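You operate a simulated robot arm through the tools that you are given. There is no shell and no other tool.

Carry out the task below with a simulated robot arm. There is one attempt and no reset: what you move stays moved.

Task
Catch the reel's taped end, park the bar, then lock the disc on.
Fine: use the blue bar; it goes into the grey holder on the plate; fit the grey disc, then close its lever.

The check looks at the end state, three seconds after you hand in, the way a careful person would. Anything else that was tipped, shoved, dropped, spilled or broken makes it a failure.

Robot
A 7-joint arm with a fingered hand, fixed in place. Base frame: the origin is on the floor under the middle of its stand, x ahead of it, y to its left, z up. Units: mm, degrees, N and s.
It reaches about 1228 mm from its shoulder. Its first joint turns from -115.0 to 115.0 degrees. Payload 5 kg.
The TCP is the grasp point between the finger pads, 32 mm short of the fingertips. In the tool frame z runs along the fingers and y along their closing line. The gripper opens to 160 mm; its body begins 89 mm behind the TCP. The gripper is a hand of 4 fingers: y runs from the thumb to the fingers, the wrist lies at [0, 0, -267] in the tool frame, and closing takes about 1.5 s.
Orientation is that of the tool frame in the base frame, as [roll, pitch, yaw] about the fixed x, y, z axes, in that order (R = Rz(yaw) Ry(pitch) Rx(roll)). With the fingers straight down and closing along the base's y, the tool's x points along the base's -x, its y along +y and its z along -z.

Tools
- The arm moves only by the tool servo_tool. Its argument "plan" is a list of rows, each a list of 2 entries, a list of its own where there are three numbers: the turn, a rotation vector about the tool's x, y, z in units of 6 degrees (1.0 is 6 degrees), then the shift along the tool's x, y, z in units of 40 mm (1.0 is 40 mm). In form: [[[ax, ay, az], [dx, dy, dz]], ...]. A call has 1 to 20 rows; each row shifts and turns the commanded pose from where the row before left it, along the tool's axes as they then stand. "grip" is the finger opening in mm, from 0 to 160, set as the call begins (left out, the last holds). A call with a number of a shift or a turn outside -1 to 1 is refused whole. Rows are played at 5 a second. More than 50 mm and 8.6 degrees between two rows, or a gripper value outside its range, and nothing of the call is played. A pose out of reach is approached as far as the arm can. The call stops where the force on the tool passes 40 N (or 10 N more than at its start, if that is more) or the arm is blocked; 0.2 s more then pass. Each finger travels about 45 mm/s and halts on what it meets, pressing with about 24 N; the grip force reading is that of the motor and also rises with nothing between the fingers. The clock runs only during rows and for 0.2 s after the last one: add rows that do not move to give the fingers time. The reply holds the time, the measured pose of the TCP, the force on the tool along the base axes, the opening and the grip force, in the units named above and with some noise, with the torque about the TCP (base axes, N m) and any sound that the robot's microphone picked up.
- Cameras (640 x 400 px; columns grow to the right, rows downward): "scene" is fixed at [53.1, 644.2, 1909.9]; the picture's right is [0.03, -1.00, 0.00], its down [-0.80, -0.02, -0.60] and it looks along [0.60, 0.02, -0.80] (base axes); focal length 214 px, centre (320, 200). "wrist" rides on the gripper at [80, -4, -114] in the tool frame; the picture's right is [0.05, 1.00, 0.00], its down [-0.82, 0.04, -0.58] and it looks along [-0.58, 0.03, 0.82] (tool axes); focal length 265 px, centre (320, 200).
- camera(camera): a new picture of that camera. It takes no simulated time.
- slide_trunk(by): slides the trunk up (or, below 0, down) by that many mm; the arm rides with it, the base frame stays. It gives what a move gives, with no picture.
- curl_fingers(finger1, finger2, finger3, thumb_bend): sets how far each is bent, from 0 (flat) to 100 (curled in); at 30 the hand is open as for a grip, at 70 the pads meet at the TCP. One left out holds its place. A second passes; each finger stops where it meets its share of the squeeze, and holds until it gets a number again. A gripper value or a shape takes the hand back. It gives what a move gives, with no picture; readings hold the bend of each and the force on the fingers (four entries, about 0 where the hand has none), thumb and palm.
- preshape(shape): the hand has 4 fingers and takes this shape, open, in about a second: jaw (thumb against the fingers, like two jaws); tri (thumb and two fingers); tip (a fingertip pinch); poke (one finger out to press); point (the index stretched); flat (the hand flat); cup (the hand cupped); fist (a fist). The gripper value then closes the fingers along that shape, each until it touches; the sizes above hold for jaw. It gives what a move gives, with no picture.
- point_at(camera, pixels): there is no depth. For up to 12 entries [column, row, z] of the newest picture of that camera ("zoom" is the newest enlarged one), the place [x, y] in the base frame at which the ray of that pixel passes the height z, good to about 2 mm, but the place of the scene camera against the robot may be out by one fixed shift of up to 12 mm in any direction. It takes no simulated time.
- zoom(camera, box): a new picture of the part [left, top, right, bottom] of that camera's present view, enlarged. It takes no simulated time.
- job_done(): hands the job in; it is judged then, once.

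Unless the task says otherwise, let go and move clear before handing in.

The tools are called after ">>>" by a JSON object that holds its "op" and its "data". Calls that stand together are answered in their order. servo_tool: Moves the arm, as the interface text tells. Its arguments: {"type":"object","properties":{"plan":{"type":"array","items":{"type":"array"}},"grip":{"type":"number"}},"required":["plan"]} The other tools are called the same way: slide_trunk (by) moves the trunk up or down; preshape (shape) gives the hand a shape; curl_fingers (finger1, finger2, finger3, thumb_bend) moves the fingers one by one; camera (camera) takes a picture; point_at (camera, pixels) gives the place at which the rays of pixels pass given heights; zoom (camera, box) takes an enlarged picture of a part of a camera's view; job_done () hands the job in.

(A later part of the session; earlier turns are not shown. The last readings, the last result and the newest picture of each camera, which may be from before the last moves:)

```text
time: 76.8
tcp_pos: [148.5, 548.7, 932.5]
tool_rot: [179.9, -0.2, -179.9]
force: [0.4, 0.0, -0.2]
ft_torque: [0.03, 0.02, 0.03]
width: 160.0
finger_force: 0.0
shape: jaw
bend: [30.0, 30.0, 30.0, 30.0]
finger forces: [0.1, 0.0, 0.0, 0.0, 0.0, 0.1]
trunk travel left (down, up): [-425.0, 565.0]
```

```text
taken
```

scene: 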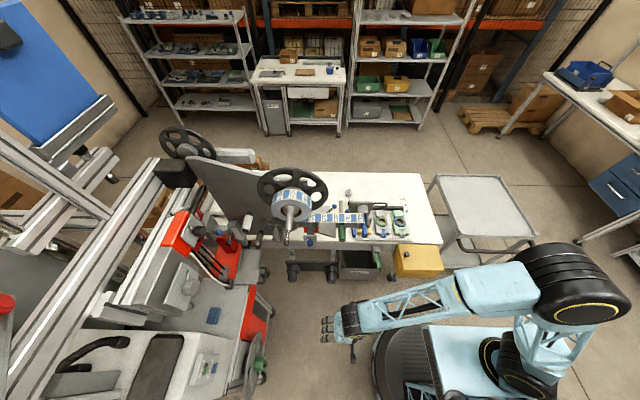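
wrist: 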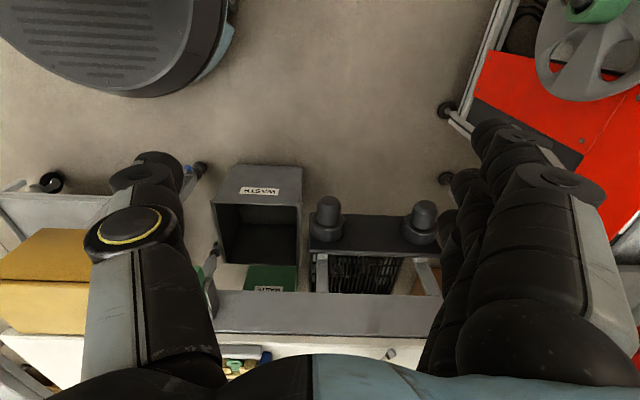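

Arm configuration looks fine. I'll move to about (29,600,850) and turn 90° to look along +y at the disc.

>>> {"op": "servo_tool", "data": {"plan": [[[0, 0, 0], [0.745, 0.32, 0.51]], [[0, 0, 0], [0.745, 0.32, 0.51]], [[0, 0, 0], [0.745, 0.32, 0.51]], [[0, 0, 0], [0.745, 0.32, 0.51]], [[0, 0, -1], [0, 0, 0]], [[0, 0, -1], [0, 0, 0]], [[0, 0, -1], [0, 0, 0]], [[0, 0, -1], [0, 0, 0]], [[0, 0, -1], [0, 0, 0]], [[0, 0, -1], [0, 0, 0]], [[0, 0, -1], [0, 0, 0]], [[0, 0, -1], [0, 0, 0]], [[0, 0, -1], [0, 0, 0]], [[0, 0, -1], [0, 0, 0]], [[0, 0, -1], [0, 0, 0]], [[0, 0, -1], [0, 0, 0]], [[0, 0, -1], [0, 0, 0]], [[0, 0, -1], [0, 0, 0]], [[0, 0, -1], [0, 0, 0]]]}}

>>> {"op": "camera", "data": {"camera": "wrist"}}

>>> {"op": "camera", "data": {"camera": "scene"}}

```text
time: 80.8
tcp_pos: [28.7, 599.8, 849.7]
tool_rot: [179.7, 0.1, -89.8]
force: [0.4, -0.1, 0.3]
ft_torque: [0.0, -0.01, 0.02]
width: 160.1
finger_force: 0.0
shape: jaw
bend: [30.0, 30.0, 30.0, 30.0]
finger forces: [0.0, 0.0, 0.0, 0.0, 0.0, 0.0]
trunk travel left (down, up): [-425.0, 565.0]
```

```text
taken
```

wrist: 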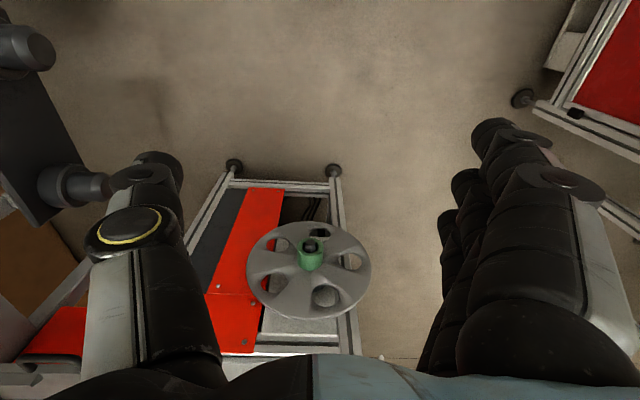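

```text
taken
```

scene: 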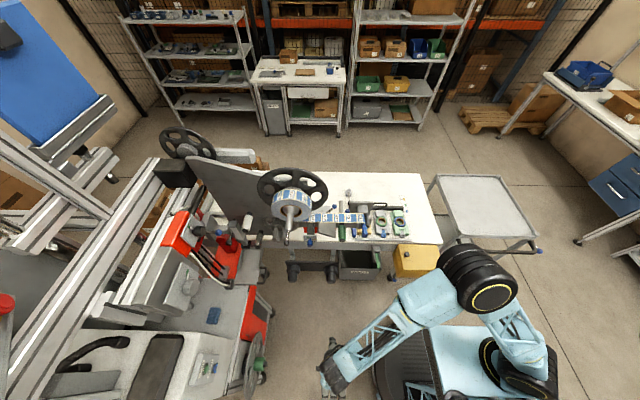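

The disc faces me; there's a dark lever-like piece near its hub at wrist (319,233). Zooming in.

>>> {"op": "zoom", "data": {"camera": "wrist", "box": [235, 205, 385, 330]}}

>>> {"op": "zoom", "data": {"camera": "wrist", "box": [280, 215, 350, 285]}}

```text
3.20 times, centred on (310, 268) of wrist
```

zoom: 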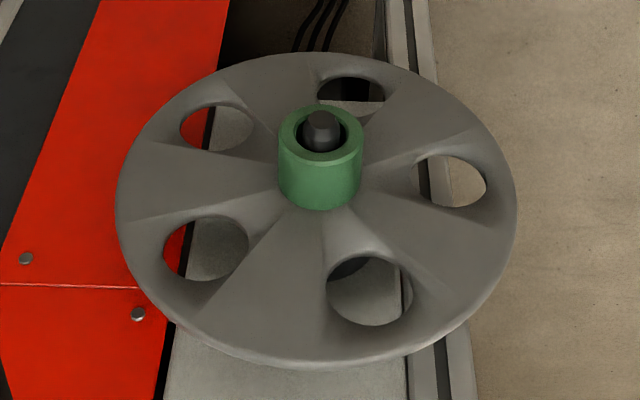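

```text
5.71 times, centred on (315, 250) of wrist
```

zoom: 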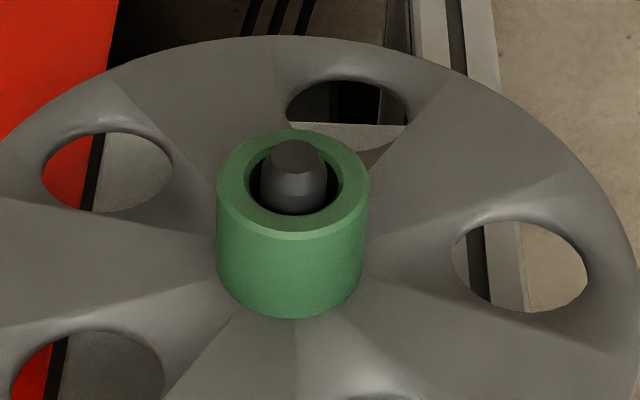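

>>> {"op": "point_at", "data": {"camera": "zoom", "pixels": [[293, 185, 600], [293, 185, 650], [217, 190, 600], [217, 190, 650], [369, 187, 600], [369, 187, 650], [293, 130, 600], [293, 130, 650], [290, 240, 600], [290, 240, 650]]}}

>>> {"op": "point_at", "data": {"camera": "wrist", "pixels": [[246, 270, 600], [246, 270, 650], [371, 266, 600], [371, 266, 650], [307, 221, 500], [307, 221, 550], [309, 319, 700], [309, 319, 750]]}}

```text
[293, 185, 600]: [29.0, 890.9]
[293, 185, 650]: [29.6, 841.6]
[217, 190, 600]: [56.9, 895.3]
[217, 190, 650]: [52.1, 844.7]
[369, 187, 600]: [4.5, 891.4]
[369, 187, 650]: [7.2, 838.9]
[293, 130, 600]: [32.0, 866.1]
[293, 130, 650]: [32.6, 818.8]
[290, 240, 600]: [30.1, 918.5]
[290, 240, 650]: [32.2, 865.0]
```

```text
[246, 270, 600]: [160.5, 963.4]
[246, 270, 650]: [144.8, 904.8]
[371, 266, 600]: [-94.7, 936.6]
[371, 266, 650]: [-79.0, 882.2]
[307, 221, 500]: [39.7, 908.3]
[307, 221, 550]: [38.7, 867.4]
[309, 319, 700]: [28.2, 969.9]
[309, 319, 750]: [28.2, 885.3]
```

Taking a second, lower view of the disc for triangulation.

>>> {"op": "servo_tool", "data": {"plan": [[[0, 0, 0], [-0.31, 0, 0.81]], [[0, 0, 0], [-0.31, 0, 0.81]], [[0, 0, 0], [-0.31, 0, 0.81]], [[0, 0, 0], [-0.31, 0, 0.81]], [[0, -0.833, 0], [0, 0, 0]], [[0, -0.833, 0], [0, 0, 0]], [[0, -0.833, 0], [0, 0, 0]], [[0, -0.833, 0], [0, 0, 0]], [[0, 0, 0], [0, 0, 0]]]}}

>>> {"op": "camera", "data": {"camera": "wrist"}}

>>> {"op": "zoom", "data": {"camera": "wrist", "box": [235, 160, 395, 300]}}

```text
time: 82.8
tcp_pos: [30.0, 649.8, 722.6]
tool_rot: [179.9, 20.2, -90.2]
force: [-0.8, -0.6, -0.1]
ft_torque: [0.04, -0.07, 0.0]
width: 160.0
finger_force: 0.0
shape: jaw
bend: [30.0, 30.0, 30.0, 30.0]
finger forces: [0.1, 0.0, 0.0, 0.1, 0.1, 0.0]
trunk travel left (down, up): [-425.0, 565.0]
```

```text
taken
```

wrist: 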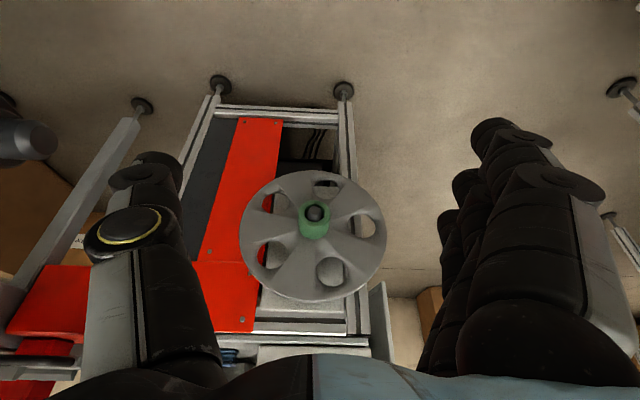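

```text
2.86 times, centred on (315, 230) of wrist
```

zoom: 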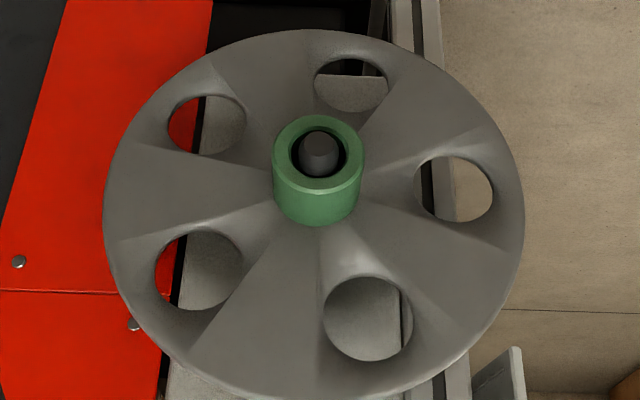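

>>> {"op": "point_at", "data": {"camera": "zoom", "pixels": [[319, 155, 600], [319, 155, 650], [273, 157, 600], [363, 155, 600], [319, 115, 600], [319, 115, 650], [318, 195, 600], [318, 195, 650], [104, 210, 600], [524, 212, 600], [312, 29, 500], [312, 29, 550]]}}

>>> {"op": "point_at", "data": {"camera": "wrist", "pixels": [[313, 303, 700], [313, 303, 750], [241, 223, 600], [241, 223, 650], [387, 224, 600], [387, 224, 650]]}}

```text
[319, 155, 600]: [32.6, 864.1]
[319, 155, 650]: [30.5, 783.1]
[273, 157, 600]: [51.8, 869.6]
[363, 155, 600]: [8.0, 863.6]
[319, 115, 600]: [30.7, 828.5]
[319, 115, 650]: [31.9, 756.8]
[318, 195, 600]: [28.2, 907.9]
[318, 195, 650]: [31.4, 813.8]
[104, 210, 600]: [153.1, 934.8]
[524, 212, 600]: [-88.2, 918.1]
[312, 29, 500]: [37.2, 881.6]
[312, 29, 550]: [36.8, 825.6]
```

```text
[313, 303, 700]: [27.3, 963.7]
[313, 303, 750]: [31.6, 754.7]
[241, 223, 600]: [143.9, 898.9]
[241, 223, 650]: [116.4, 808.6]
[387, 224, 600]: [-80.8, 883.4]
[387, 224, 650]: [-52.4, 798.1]
```

Triangulated: hub front face ≈(32, 934, 555), hub Ø≈60, length ≈45; disc Ø≈284 with front at y≈977; bore Ø≈39. I'll move closer and pitch the hand forward to point along +y.

>>> {"op": "servo_tool", "data": {"plan": [[[0, 0, 0], [-0.85, 0, 0.59]], [[0, 0, 0], [-0.85, 0, 0.59]], [[0, 0, 0], [-0.85, 0, 0.59]], [[0, -0.972, 0], [0, 0, 0]], [[0, -0.972, 0], [0, 0, 0]], [[0, -0.972, 0], [0, 0, 0]], [[0, -0.972, 0], [0, 0, 0]], [[0, -0.972, 0], [0, 0, 0]], [[0, -0.972, 0], [0, 0, 0]], [[0, -0.972, 0], [0, 0, 0]], [[0, -0.972, 0], [0, 0, 0]], [[0, -0.972, 0], [0, 0, 0]], [[0, -0.972, 0], [0, 0, 0]], [[0, -0.972, 0], [0, 0, 0]], [[0, -0.972, 0], [0, 0, 0]]]}}

>>> {"op": "camera", "data": {"camera": "wrist"}}

>>> {"op": "camera", "data": {"camera": "scene"}}

```text
time: 84.4
tcp_pos: [156.2, 771.8, 704.6]
tool_rot: [179.0, 41.7, -100.0]
force: [-0.1, 0.0, 0.2]
ft_torque: [0.02, -0.01, -0.05]
width: 160.0
finger_force: 0.1
shape: jaw
bend: [30.0, 30.0, 30.0, 30.0]
finger forces: [0.0, 0.0, 0.1, 0.0, 0.1, 0.1]
trunk travel left (down, up): [-425.0, 565.0]
stopped in row 7: the arm was blocked; the commanded pose is now the measured one
```

```text
taken
```

wrist: 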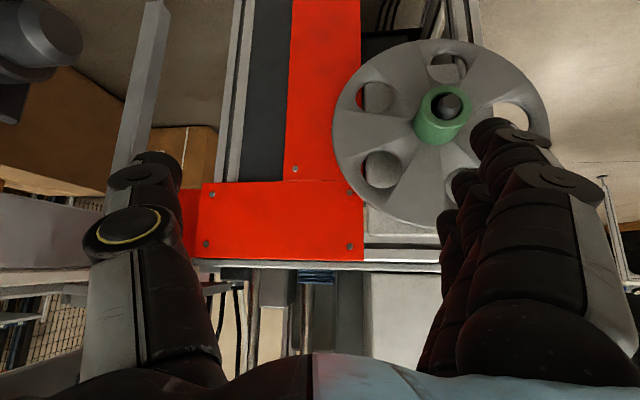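

```text
taken
```

scene: 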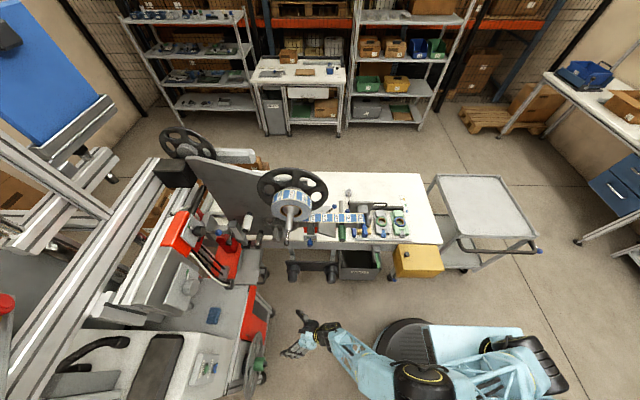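

The wrist hit a limit pitching forward in this yaw, and the arm drifted. I'll back out, return to the nominal yaw, and use the sideways roll that worked before.

>>> {"op": "servo_tool", "data": {"plan": [[[0, 0, 0], [0, 0, -1]], [[0, 0, 0], [0, 0, -1]], [[0, 0.993, 0], [0, 0, -0.5]], [[0, 0.993, 0], [0, 0, 0]], [[0, 0.993, 0], [0, 0, 0]], [[0, 0.993, 0], [0, 0, 0]], [[0, 0.993, 0], [0, 0, 0]], [[0, 0.993, 0], [0, 0, 0]], [[0, 0.993, 0], [0, 0, 0]], [[0, 0, 1], [0, 0, 0]], [[0, 0, 1], [0, 0, 0]], [[0, 0, 1], [0, 0, 0]], [[0, 0, 1], [0, 0, 0]], [[0, 0, 1], [0, 0, 0]], [[0, 0, 1], [0, 0, 0]]]}}

>>> {"op": "camera", "data": {"camera": "scene"}}

```text
time: 87.6
tcp_pos: [143.3, 707.1, 779.6]
tool_rot: [179.5, -0.5, -135.4]
force: [0.3, 0.3, 0.3]
ft_torque: [0.04, 0.03, 0.01]
width: 159.8
finger_force: 0.1
shape: jaw
bend: [30.0, 30.0, 30.0, 30.0]
finger forces: [0.0, 0.0, 0.1, 0.0, 0.0, 0.0]
trunk travel left (down, up): [-425.0, 565.0]
```

```text
taken
```

scene: 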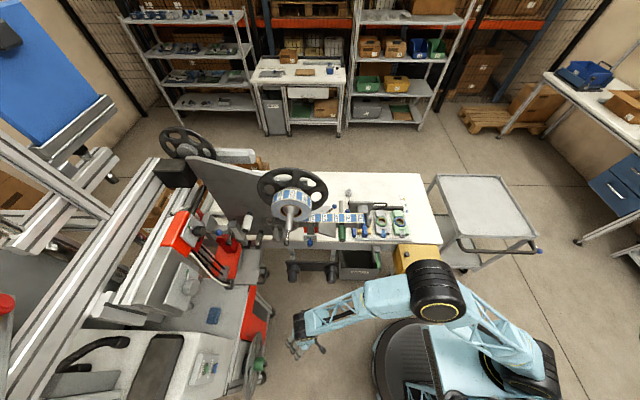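

>>> {"op": "servo_tool", "data": {"plan": [[[0, 0, 0.93], [0, 0, 0]], [[0, 0, 0.93], [0, 0, 0]], [[0, 0, 0.93], [0, 0, 0]], [[0, 0, 0.93], [0, 0, 0]], [[0, 0, 0.93], [0, 0, 0]], [[0, 0, 0.93], [0, 0, 0]], [[0, 0, 0.93], [0, 0, 0]], [[0, 0, 0.93], [0, 0, 0]], [[0, 0, 0], [0, 0.8, -0.3]], [[0, 0, 0], [0, 0.8, 0]], [[0, 0, 0], [0, 0.8, 0]], [[-0.95, 0, 0], [0, 0, 0]], [[-0.95, 0, 0], [0, 0, 0]], [[-0.95, 0, 0], [0, 0, 0]], [[-0.95, 0, 0], [0, 0, 0]], [[-0.95, 0, 0], [0, 0, 0]], [[-0.95, 0, 0], [0, 0, 0]]]}}

>>> {"op": "camera", "data": {"camera": "scene"}}

>>> {"op": "camera", "data": {"camera": "wrist"}}

```text
time: 91.2
tcp_pos: [144.5, 802.4, 790.5]
tool_rot: [145.5, -0.9, -180.0]
force: [0.0, 0.8, 0.4]
ft_torque: [-0.01, 0.01, 0.0]
width: 160.2
finger_force: 0.0
shape: jaw
bend: [30.0, 30.0, 30.0, 30.0]
finger forces: [0.0, 0.0, 0.0, 0.0, 0.0, 0.0]
trunk travel left (down, up): [-425.0, 565.0]
```

```text
taken
```

scene: 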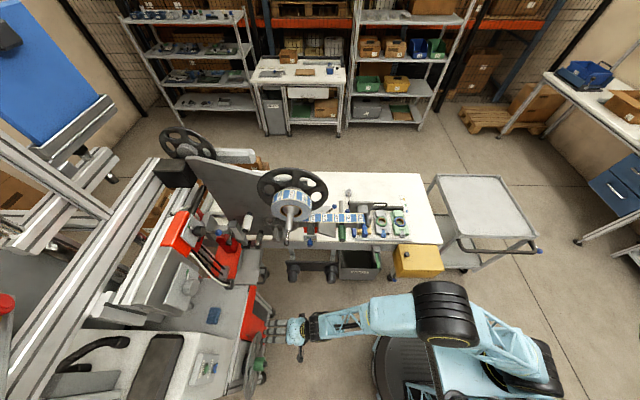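

```text
taken
```

wrist: 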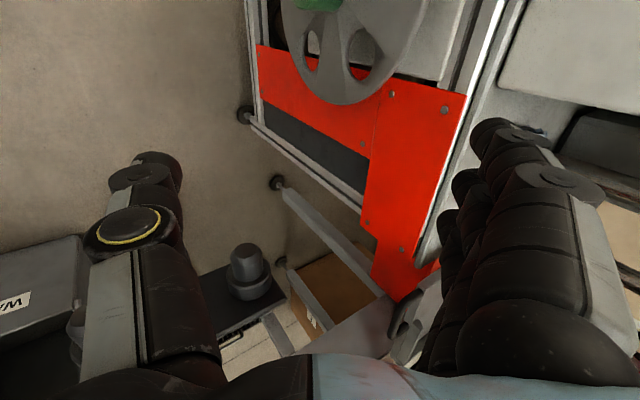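

Good progress with no blockage. Finishing the roll so the hand points along +y.

>>> {"op": "servo_tool", "data": {"plan": [[[-0.925, 0, 0], [0, 0, 0]], [[-0.925, 0, 0], [0, 0, 0]], [[-0.925, 0, 0], [0, 0, 0]], [[-0.925, 0, 0], [0, 0, 0]], [[-0.925, 0, 0], [0, 0, 0]], [[-0.925, 0, 0], [0, 0, 0]], [[-0.925, 0, 0], [0, 0, 0]], [[-0.925, 0, 0], [0, 0, 0]], [[-0.925, 0, 0], [0, 0, 0]], [[-0.925, 0, 0], [0, 0, 0]], [[0, 0.15, 0], [0, 0, 0]]]}}

>>> {"op": "camera", "data": {"camera": "scene"}}

>>> {"op": "camera", "data": {"camera": "wrist"}}

```text
time: 93.6
tcp_pos: [144.0, 802.9, 791.4]
tool_rot: [90.1, -0.8, -179.0]
force: [0.0, 0.3, 0.8]
ft_torque: [0.04, -0.01, 0.01]
width: 160.1
finger_force: 0.1
shape: jaw
bend: [30.0, 30.0, 30.0, 30.0]
finger forces: [0.0, 0.0, 0.1, 0.0, 0.0, 0.0]
trunk travel left (down, up): [-425.0, 565.0]
```

```text
taken
```

scene: 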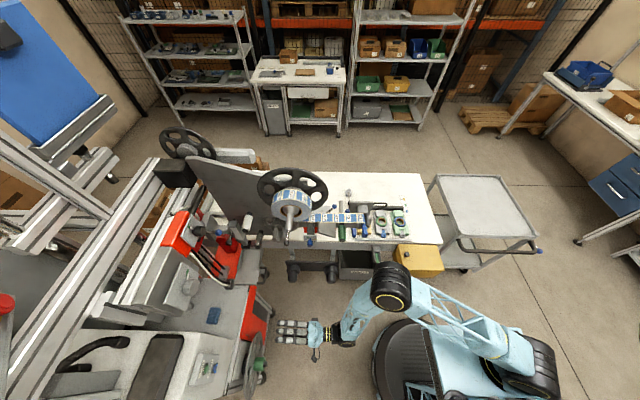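

```text
taken
```

wrist: 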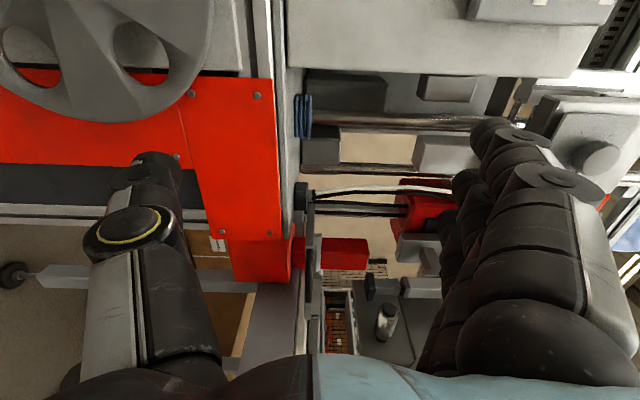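

The hand points along +y with fingers above, thumb below. Moving down and across to line up with the hub axis at (32, 803, 555).

>>> {"op": "servo_tool", "data": {"plan": [[[0, 0, 0], [0.467, -0.983, 0]], [[0, 0, 0], [0.467, -0.983, 0]], [[0, 0, 0], [0.467, -0.983, 0]], [[0, 0, 0], [0.467, -0.983, 0]], [[0, 0, 0], [0.467, -0.983, 0]], [[0, 0, 0], [0.467, -0.983, 0]], [[0, 0, 0], [0, 0, 0]]]}}

>>> {"op": "camera", "data": {"camera": "wrist"}}

>>> {"op": "camera", "data": {"camera": "scene"}}

```text
time: 95.2
tcp_pos: [28.9, 800.5, 559.2]
tool_rot: [90.2, -0.6, -179.1]
force: [0.8, -0.1, 0.1]
ft_torque: [0.01, 0.0, -0.02]
width: 160.2
finger_force: 0.0
shape: jaw
bend: [30.0, 30.0, 30.0, 30.0]
finger forces: [0.0, 0.1, 0.0, 0.0, 0.0, 0.0]
trunk travel left (down, up): [-425.0, 565.0]
```

```text
taken
```

wrist: 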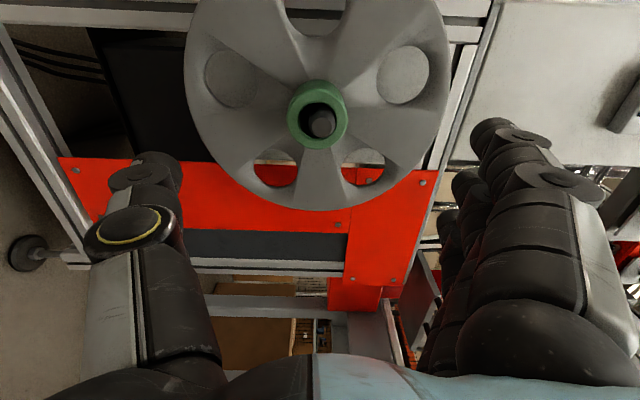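

```text
taken
```

scene: 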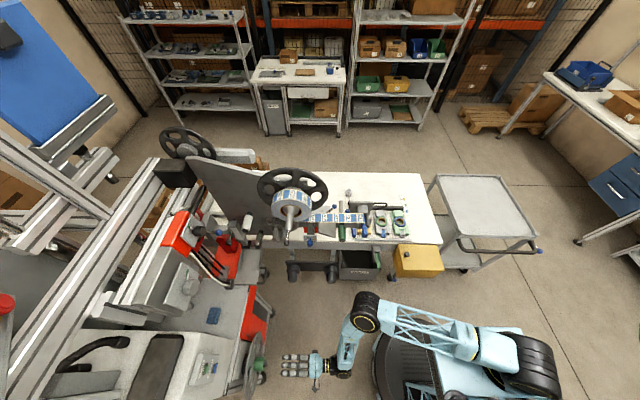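

>>> {"op": "zoom", "data": {"camera": "wrist", "box": [265, 65, 370, 165]}}

>>> {"op": "point_at", "data": {"camera": "zoom", "pixels": [[100, 100, 560]]}}

```text
4.00 times, centred on (318, 115) of wrist
```

zoom: 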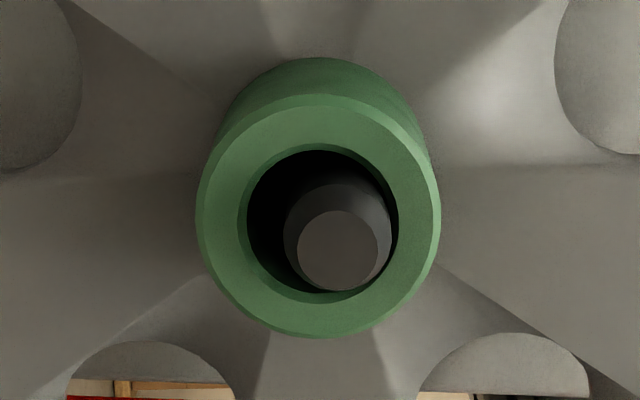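

```text
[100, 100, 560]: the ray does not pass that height
```

The hub centre projects to about (30.8, 934, 557.3). I'll correct the small offset and advance toward the hub, stopping ~20 mm short of the grasp depth for a check.

>>> {"op": "servo_tool", "data": {"plan": [[[0, 0, 0], [-0.05, -0.05, 0.5]], [[0, 0, 0], [0, 0, 0.8]], [[0, 0, 0], [0, 0, 0.8]], [[0, 0, 0], [0, 0, 0.7]], [[0, 0, 0], [0, 0, 0]], [[0, 0, 0], [0, 0, 0]]]}}

>>> {"op": "camera", "data": {"camera": "wrist"}}

>>> {"op": "zoom", "data": {"camera": "scene", "box": [225, 310, 335, 400]}}

```text
time: 96.6
tcp_pos: [27.9, 913.1, 554.0]
tool_rot: [90.1, -0.8, -179.0]
force: [0.5, -0.7, 0.5]
ft_torque: [0.01, -0.05, 0.02]
width: 160.0
finger_force: 0.2
shape: jaw
bend: [30.0, 30.0, 30.0, 30.0]
finger forces: [0.1, 0.0, 0.0, 0.0, 0.1, 0.0]
trunk travel left (down, up): [-425.0, 565.0]
```

```text
taken
```

wrist: 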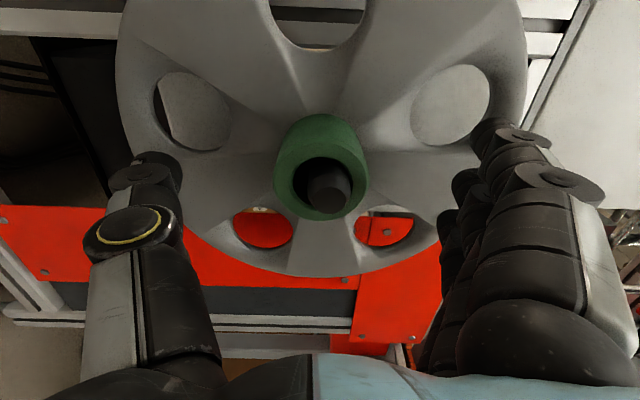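

```text
4.44 times, centred on (280, 355) of scene
```

zoom: 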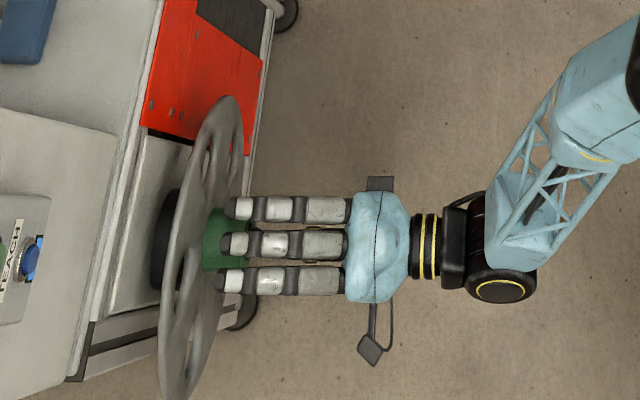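

Aligned within ~2 mm. Advancing the last 19 mm so fingertips overlap about 30 mm of the hub, then closing.

>>> {"op": "servo_tool", "data": {"plan": [[[0, 0, 0], [-0.06, 0.04, 0.25]], [[0, 0, 0], [0, 0, 0.23]], [[0, 0, 0], [0, 0, 0]]]}}

>>> {"op": "camera", "data": {"camera": "wrist"}}

>>> {"op": "zoom", "data": {"camera": "scene", "box": [225, 310, 335, 400]}}

```text
time: 97.4
tcp_pos: [28.8, 930.5, 556.3]
tool_rot: [90.2, -0.7, -179.0]
force: [-0.2, 0.5, 0.4]
ft_torque: [0.0, 0.0, -0.03]
width: 159.9
finger_force: 0.0
shape: jaw
bend: [30.0, 30.0, 30.0, 30.0]
finger forces: [0.1, 0.0, 0.0, 0.0, 0.0, 0.0]
trunk travel left (down, up): [-425.0, 565.0]
```

```text
taken
```

wrist: 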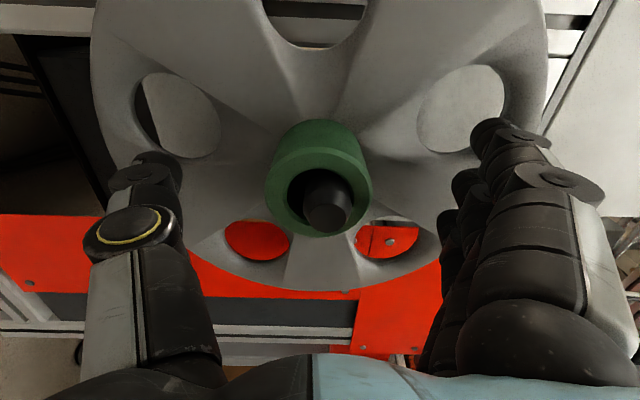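

```text
4.44 times, centred on (280, 355) of scene
```

zoom: 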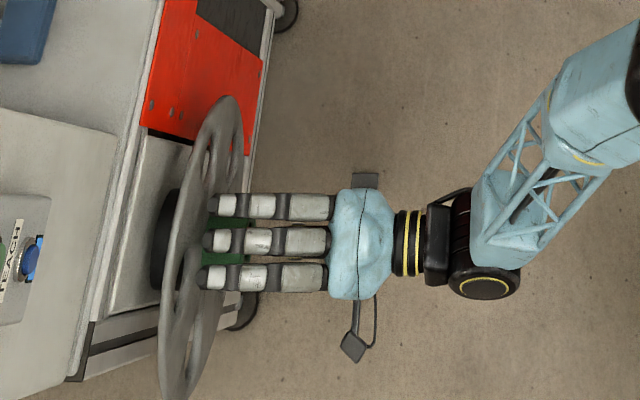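

Fingers straddle the hub. Closing the jaw grip.

>>> {"op": "servo_tool", "data": {"plan": [[[0, 0, 0], [0, 0, 0]], [[0, 0, 0], [0, 0, 0]], [[0, 0, 0], [0, 0, 0]], [[0, 0, 0], [0, 0, 0]], [[0, 0, 0], [0, 0, 0]], [[0, 0, 0], [0, 0, 0]], [[0, 0, 0], [0, 0, 0]], [[0, 0, 0], [0, 0, 0]], [[0, 0, 0], [0, 0, 0]]], "grip": 0}}

>>> {"op": "camera", "data": {"camera": "wrist"}}

>>> {"op": "zoom", "data": {"camera": "scene", "box": [225, 310, 335, 400]}}

```text
time: 99.4
tcp_pos: [30.2, 931.4, 557.2]
tool_rot: [90.2, -0.6, -179.0]
force: [-0.2, 1.4, 1.1]
ft_torque: [0.01, -0.02, 0.0]
width: 41.5
finger_force: 23.7
shape: jaw
bend: [72.0, 73.0, 72.0, 70.0]
finger forces: [6.3, 7.1, 6.6, 0.1, 21.1, 0.1]
trunk travel left (down, up): [-425.0, 565.0]
```

```text
taken
```

wrist: 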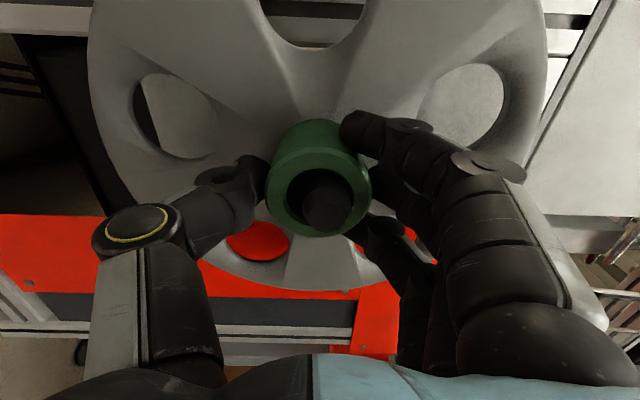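

```text
4.44 times, centred on (280, 355) of scene
```

zoom: 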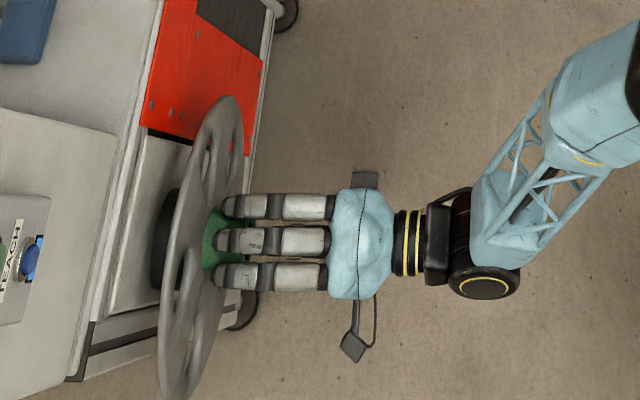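

Solid grip: three fingers 20 N against thumb 21 N. I'll lift 6 mm to centre the bore on the peg and then pull out along −y in steps.

>>> {"op": "servo_tool", "data": {"plan": [[[0, 0, 0], [0, 0.08, 0]], [[0, 0, 0], [0, 0.07, 0]], [[0, 0, 0], [0, 0, 0]], [[0, 0, 0], [0, 0, -0.3]], [[0, 0, 0], [0, 0, 0]]]}}

>>> {"op": "camera", "data": {"camera": "wrist"}}

>>> {"op": "zoom", "data": {"camera": "scene", "box": [225, 310, 335, 400]}}

```text
time: 100.6
tcp_pos: [30.0, 919.7, 562.1]
tool_rot: [90.3, -0.7, -179.0]
force: [0.3, -0.4, -3.5]
ft_torque: [-0.2, 0.03, -0.04]
width: 41.7
finger_force: 23.7
shape: jaw
bend: [72.0, 73.0, 72.0, 70.0]
finger forces: [6.2, 6.8, 6.5, 0.0, 24.4, 0.0]
trunk travel left (down, up): [-425.0, 565.0]
```

```text
taken
```

wrist: 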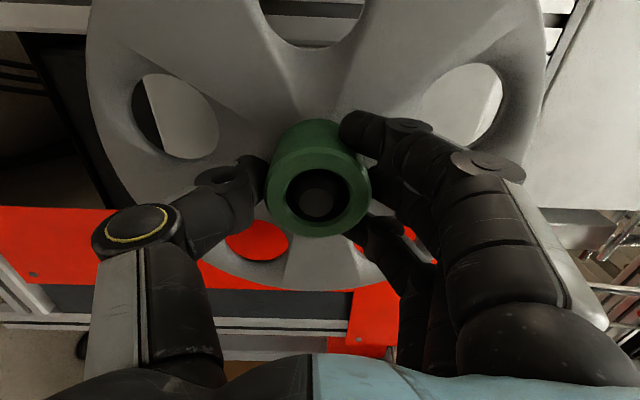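

```text
4.44 times, centred on (280, 355) of scene
```

zoom: 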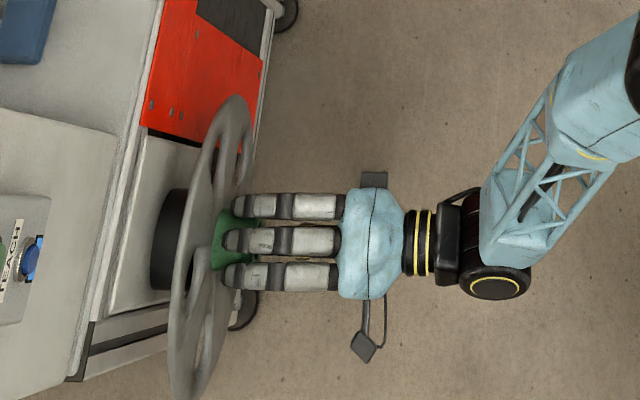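

The disc moves with the hand (weight ≈3.5 N) and the peg is centred in the bore. Pulling it fully off the peg.

>>> {"op": "servo_tool", "data": {"plan": [[[0, 0, 0], [0, 0, -0.5]], [[0, 0, 0], [0, 0, -0.6]], [[0, 0, 0], [0, 0, -0.7]], [[0, 0, 0], [0, 0, -0.7]], [[0, 0, 0], [0, 0, 0]]]}}

>>> {"op": "camera", "data": {"camera": "wrist"}}

>>> {"op": "zoom", "data": {"camera": "scene", "box": [225, 310, 345, 400]}}

```text
time: 101.8
tcp_pos: [32.4, 818.8, 563.5]
tool_rot: [90.2, -0.6, -179.0]
force: [0.4, -1.0, -4.5]
ft_torque: [-0.19, 0.0, -0.01]
width: 41.5
finger_force: 24.3
shape: jaw
bend: [72.0, 73.0, 72.0, 70.0]
finger forces: [6.5, 6.9, 6.7, 0.0, 24.4, 0.0]
trunk travel left (down, up): [-425.0, 565.0]
```

```text
taken
```

wrist: 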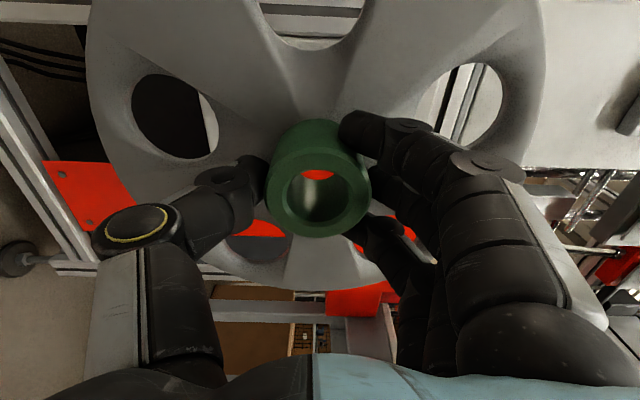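

```text
4.44 times, centred on (285, 355) of scene
```

zoom: 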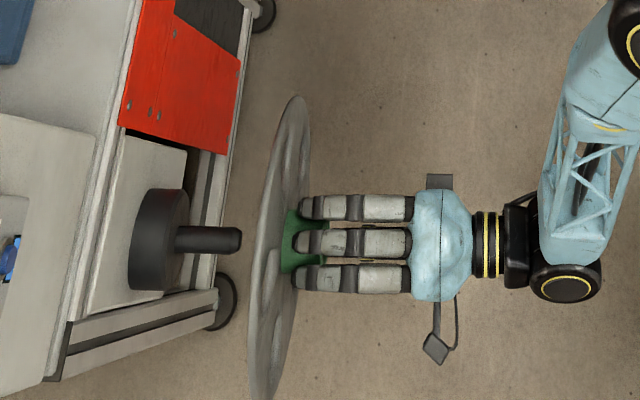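

The disc is completely off its peg. I'll move it away from the machine, then swing the hand to point along +x.

>>> {"op": "servo_tool", "data": {"plan": [[[0, 0, 0], [-0.75, 0.375, -0.5]], [[0, 0, 0], [-0.75, 0.375, -0.5]], [[0, 0, 0], [-0.75, 0.375, -0.5]], [[0, 0, 0], [-0.75, 0.375, -0.5]], [[0, -1, 0], [0, 0, 0]], [[0, -1, 0], [0, 0, 0]], [[0, -1, 0], [0, 0, 0]], [[0, -1, 0], [0, 0, 0]], [[0, -1, 0], [0, 0, 0]]]}}

>>> {"op": "camera", "data": {"camera": "scene"}}

>>> {"op": "camera", "data": {"camera": "wrist"}}

```text
time: 103.8
tcp_pos: [155.0, 741.7, 621.3]
tool_rot: [90.5, -0.6, 150.9]
force: [0.2, 0.5, -3.5]
ft_torque: [-0.15, 0.08, 0.03]
width: 41.8
finger_force: 23.3
shape: jaw
bend: [72.0, 73.0, 72.0, 70.0]
finger forces: [6.9, 6.8, 7.3, 0.1, 24.3, 0.0]
trunk travel left (down, up): [-425.0, 565.0]
```

```text
taken
```

scene: 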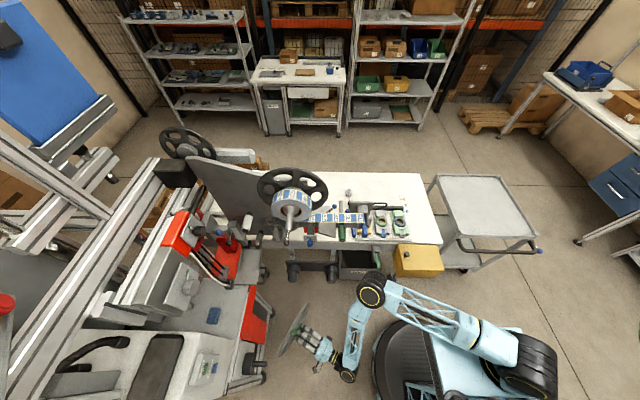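

```text
taken
```

wrist: 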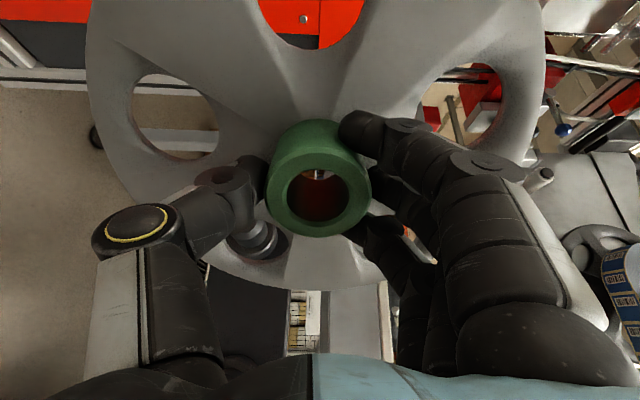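

>>> {"op": "servo_tool", "data": {"plan": [[[0, -1, 0], [0, 0, 0]], [[0, -1, 0], [0, 0, 0]], [[0, -1, 0], [0, 0, 0]], [[0, -1, 0], [0, 0, 0]], [[0, -1, 0], [0, 0, 0]]]}}

>>> {"op": "camera", "data": {"camera": "scene"}}

```text
time: 105.0
tcp_pos: [153.9, 741.8, 620.1]
tool_rot: [90.8, -0.2, 121.0]
force: [0.6, -1.0, -3.9]
ft_torque: [-0.07, 0.13, 0.02]
width: 41.4
finger_force: 23.6
shape: jaw
bend: [72.0, 73.0, 72.0, 70.0]
finger forces: [7.2, 6.9, 7.5, 0.0, 24.3, 0.0]
trunk travel left (down, up): [-425.0, 565.0]
```

```text
taken
```

scene: 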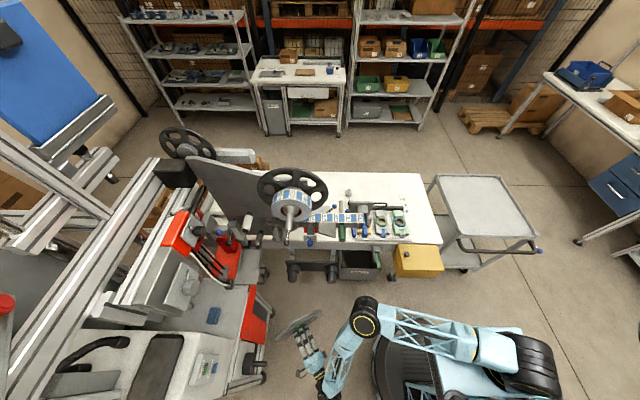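

>>> {"op": "servo_tool", "data": {"plan": [[[0, -1, 0], [0, 0, 0]], [[0, -1, 0], [0, 0, 0]], [[0, -1, 0], [0, 0, 0]], [[0, -1, 0], [0, 0, 0]], [[0, -1, 0], [0, 0, 0]], [[0, 0, 0], [0, 0, 0]]]}}

>>> {"op": "camera", "data": {"camera": "scene"}}

>>> {"op": "camera", "data": {"camera": "wrist"}}

```text
time: 106.4
tcp_pos: [154.4, 740.3, 621.7]
tool_rot: [90.8, 0.1, 90.9]
force: [-1.1, 0.1, -3.9]
ft_torque: [0.05, 0.16, 0.0]
width: 41.3
finger_force: 23.7
shape: jaw
bend: [72.0, 73.0, 72.0, 70.0]
finger forces: [7.3, 6.9, 7.6, 0.0, 24.1, 0.0]
trunk travel left (down, up): [-425.0, 565.0]
```

```text
taken
```

scene: 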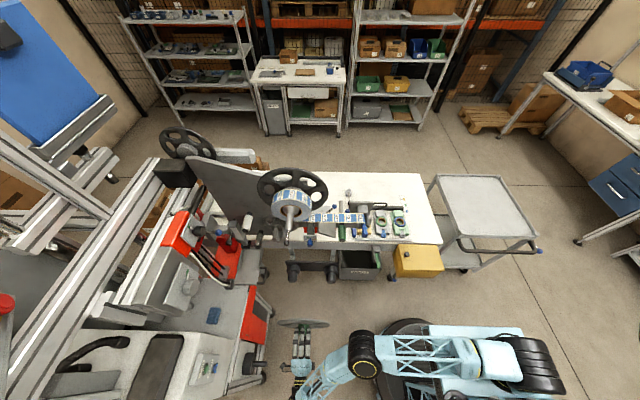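

```text
taken
```

wrist: 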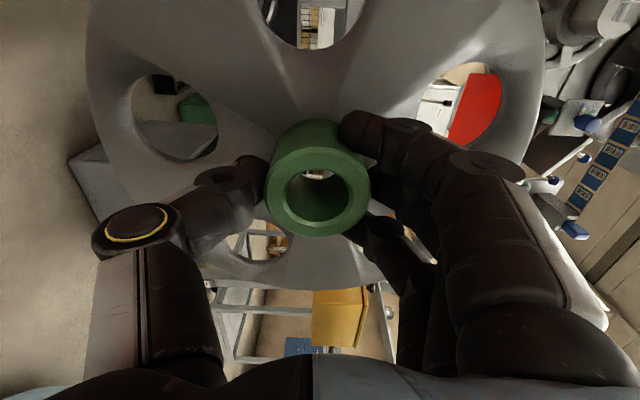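

The disc now faces +x and the hold is steady. Raising the trunk to bring it up toward spindle height.

>>> {"op": "slide_trunk", "data": {"by": 300}}

>>> {"op": "camera", "data": {"camera": "scene"}}

```text
time: 109.4
tcp_pos: [154.2, 741.8, 921.6]
tool_rot: [90.8, 0.2, 90.9]
force: [-0.1, 0.2, -3.4]
ft_torque: [0.0, 0.18, 0.0]
width: 41.2
finger_force: 23.8
shape: jaw
bend: [72.0, 73.0, 72.0, 70.0]
finger forces: [7.4, 6.9, 7.7, 0.0, 24.1, 0.1]
trunk travel left (down, up): [-725.0, 265.0]
```

```text
taken
```

scene: 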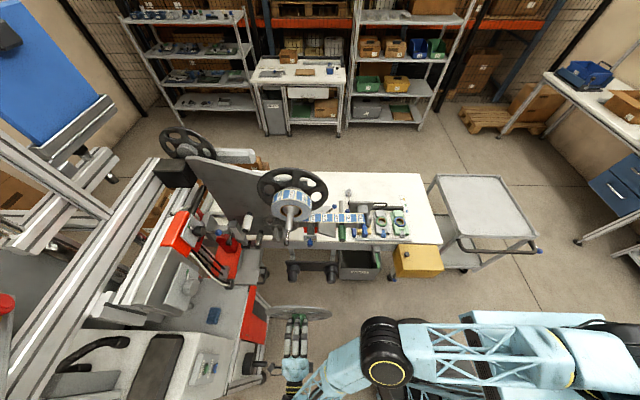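

>>> {"op": "slide_trunk", "data": {"by": 250}}

>>> {"op": "camera", "data": {"camera": "scene"}}

>>> {"op": "camera", "data": {"camera": "wrist"}}

```text
time: 112.0
tcp_pos: [153.2, 740.6, 1169.9]
tool_rot: [90.8, 0.2, 91.0]
force: [-0.1, -0.2, -4.4]
ft_torque: [0.01, 0.16, 0.0]
width: 41.4
finger_force: 24.4
shape: jaw
bend: [72.0, 73.0, 72.0, 70.0]
finger forces: [7.4, 6.9, 7.7, 0.0, 23.9, 0.1]
trunk travel left (down, up): [-975.0, 15.0]
```

```text
taken
```

scene: 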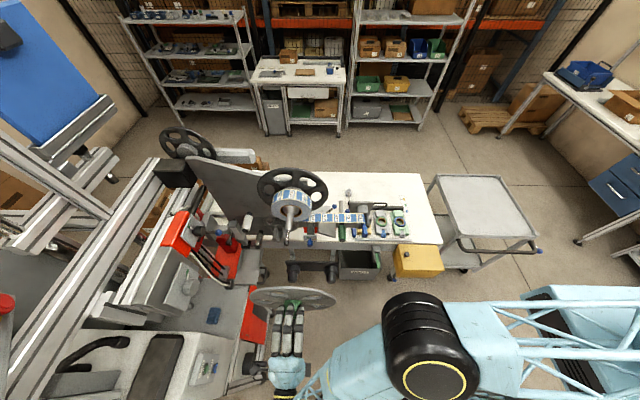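

```text
taken
```

wrist: 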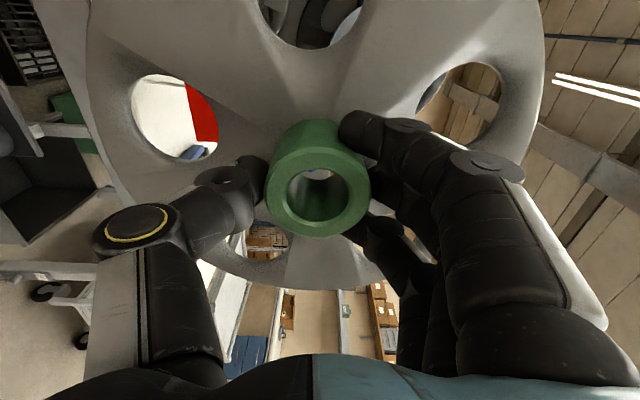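

The disc is level with the spindle region. I'll measure the hub centre in the hand precisely, and look through the bore.

>>> {"op": "zoom", "data": {"camera": "wrist", "box": [255, 105, 385, 245]}}

>>> {"op": "zoom", "data": {"camera": "scene", "box": [230, 170, 350, 330]}}

```text
2.86 times, centred on (320, 175) of wrist
```

zoom: 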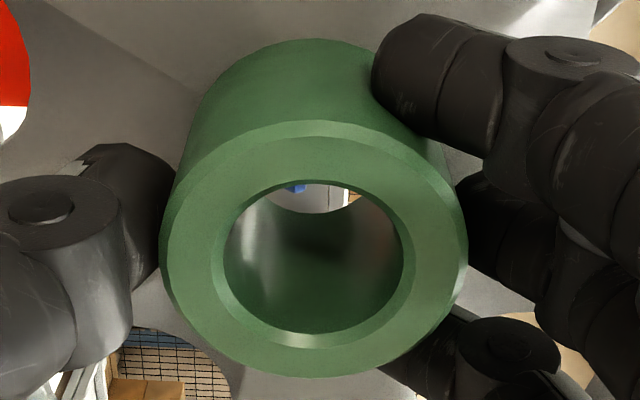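

```text
2.50 times, centred on (290, 250) of scene
```

zoom: 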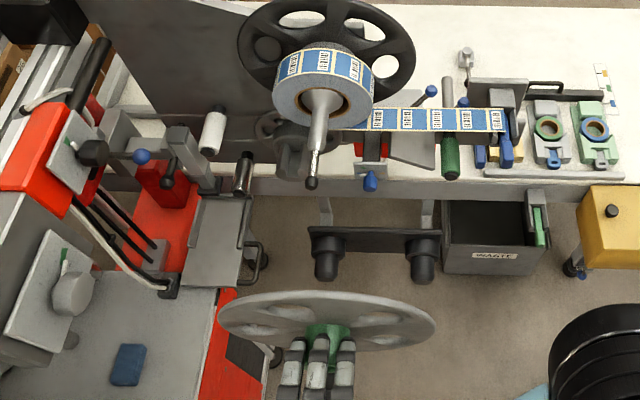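

Everything clears the disc's 284 mm sweep. Moving up to the spindle axis height and advancing until the disc is just short of the ball tip.

>>> {"op": "servo_tool", "data": {"plan": [[[0, 0, 0], [0.245, 0.76, 0]], [[0, 0, 0], [0.245, 0.76, 0]], [[-0.1, 0, 0], [0.245, 0.76, 0]], [[0, 0, 0], [0, 0, 0.8]], [[0, 0, 0], [0, 0, 0.8]], [[0, 0, 0], [0, 0, 0.6]], [[0, 0, 0], [0, 0, 0]], [[0, 0, 0], [0, 0, 0]]]}}

>>> {"op": "camera", "data": {"camera": "wrist"}}

>>> {"op": "zoom", "data": {"camera": "scene", "box": [230, 170, 350, 330]}}

```text
time: 113.8
tcp_pos: [244.3, 773.3, 1262.0]
tool_rot: [90.2, 0.1, 91.0]
force: [-0.2, 0.5, -2.9]
ft_torque: [0.03, 0.19, -0.02]
width: 41.2
finger_force: 24.5
shape: jaw
bend: [72.0, 73.0, 72.0, 70.0]
finger forces: [7.5, 7.0, 7.8, 0.1, 24.2, 0.0]
trunk travel left (down, up): [-975.0, 15.0]
```

```text
taken
```

wrist: 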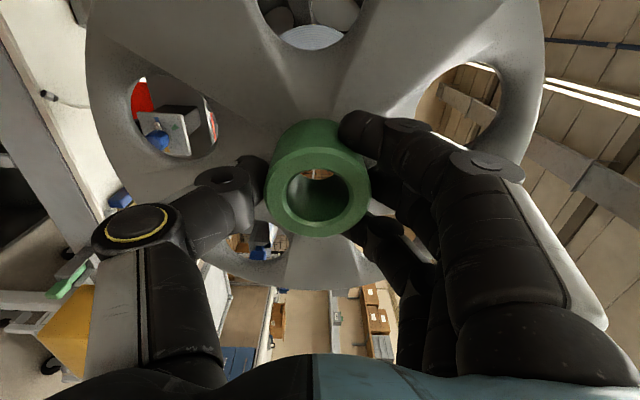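

```text
2.50 times, centred on (290, 250) of scene
```

zoom: 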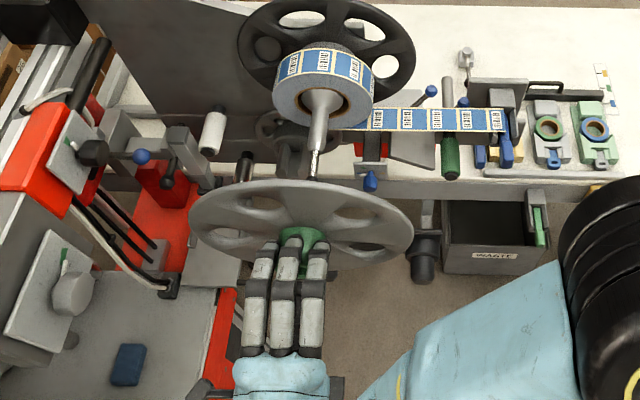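

The disc is about 3 mm too far to +y by my readings. I'll correct that and advance slowly so the ball enters the bore, watching the forces.

>>> {"op": "servo_tool", "data": {"plan": [[[0, 0, 0], [-0.06, 0, 0]], [[0, 0, 0], [-0.01, 0, 0.5]], [[0, 0, 0], [-0.01, 0, 0.5]], [[0, 0, 0], [-0.005, 0, 0.3]], [[0, 0, 0], [0, 0, 0]], [[0, 0, 0], [0, 0, 0]]]}}

>>> {"op": "zoom", "data": {"camera": "wrist", "box": [255, 105, 385, 245]}}

>>> {"op": "zoom", "data": {"camera": "scene", "box": [250, 190, 330, 290]}}

```text
time: 115.2
tcp_pos: [296.1, 770.4, 1261.3]
tool_rot: [90.3, 0.1, 91.0]
force: [0.4, 0.7, -3.8]
ft_torque: [0.01, 0.17, -0.01]
width: 41.5
finger_force: 24.2
shape: jaw
bend: [72.0, 73.0, 72.0, 70.0]
finger forces: [7.6, 7.0, 7.9, 0.0, 24.1, 0.0]
trunk travel left (down, up): [-975.0, 15.0]
```

```text
2.86 times, centred on (320, 175) of wrist
```

zoom: 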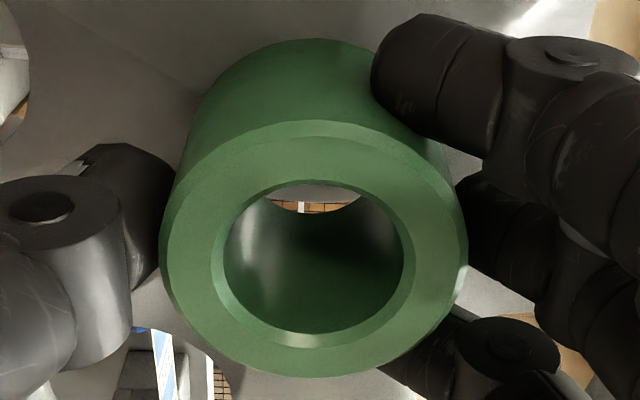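

```text
4.00 times, centred on (290, 240) of scene
```

zoom: 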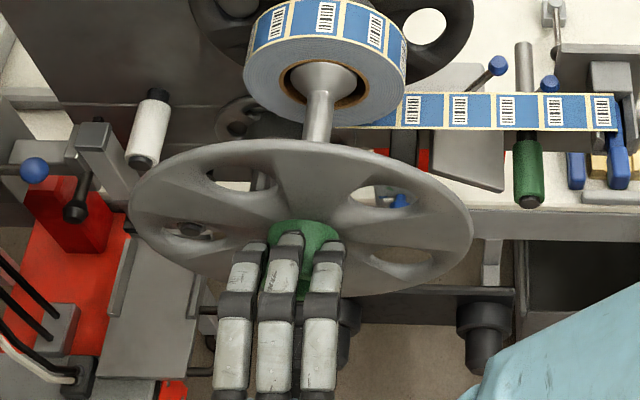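

No contact force, so the ball has entered the bore. Advancing further in small steps with a 1 mm y trim.

>>> {"op": "servo_tool", "data": {"plan": [[[0, 0, 0], [-0.03, 0, 0.25]], [[0, 0, 0], [-0.005, 0, 0.3]], [[0, 0, 0], [-0.005, 0, 0.3]], [[0, 0, 0], [-0.005, 0, 0.25]], [[0, 0, 0], [0, 0, 0]], [[0, 0, 0], [0, 0, 0]]]}}

>>> {"op": "zoom", "data": {"camera": "wrist", "box": [255, 105, 385, 245]}}

>>> {"op": "zoom", "data": {"camera": "scene", "box": [250, 190, 330, 290]}}

```text
time: 116.6
tcp_pos: [340.1, 770.7, 1260.3]
tool_rot: [90.1, 0.2, 91.0]
force: [-0.3, 0.6, -3.1]
ft_torque: [0.01, 0.18, 0.06]
width: 41.4
finger_force: 23.5
shape: jaw
bend: [72.0, 73.0, 72.0, 70.0]
finger forces: [7.6, 7.0, 7.8, 0.0, 24.2, 0.0]
trunk travel left (down, up): [-975.0, 15.0]
```

```text
2.86 times, centred on (320, 175) of wrist
```

zoom: 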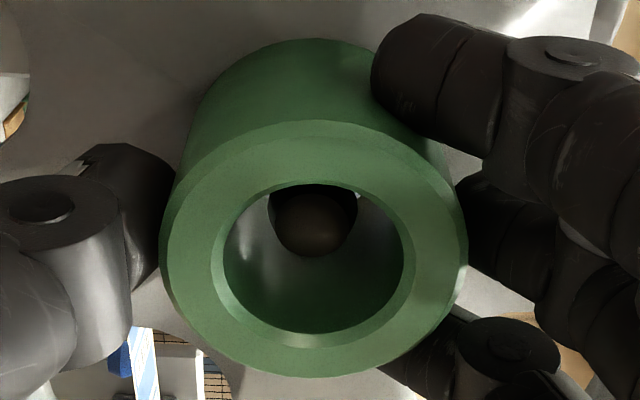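

```text
4.00 times, centred on (290, 240) of scene
```

zoom: 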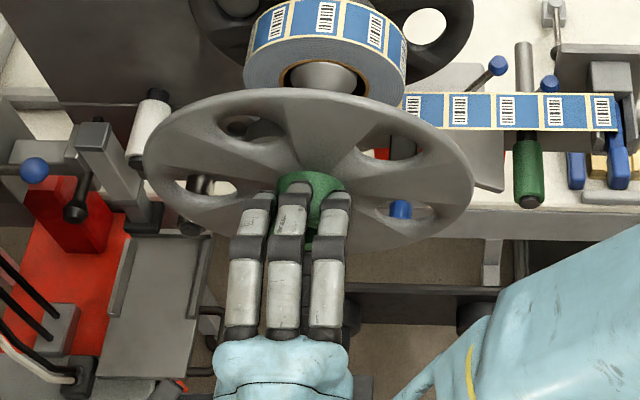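

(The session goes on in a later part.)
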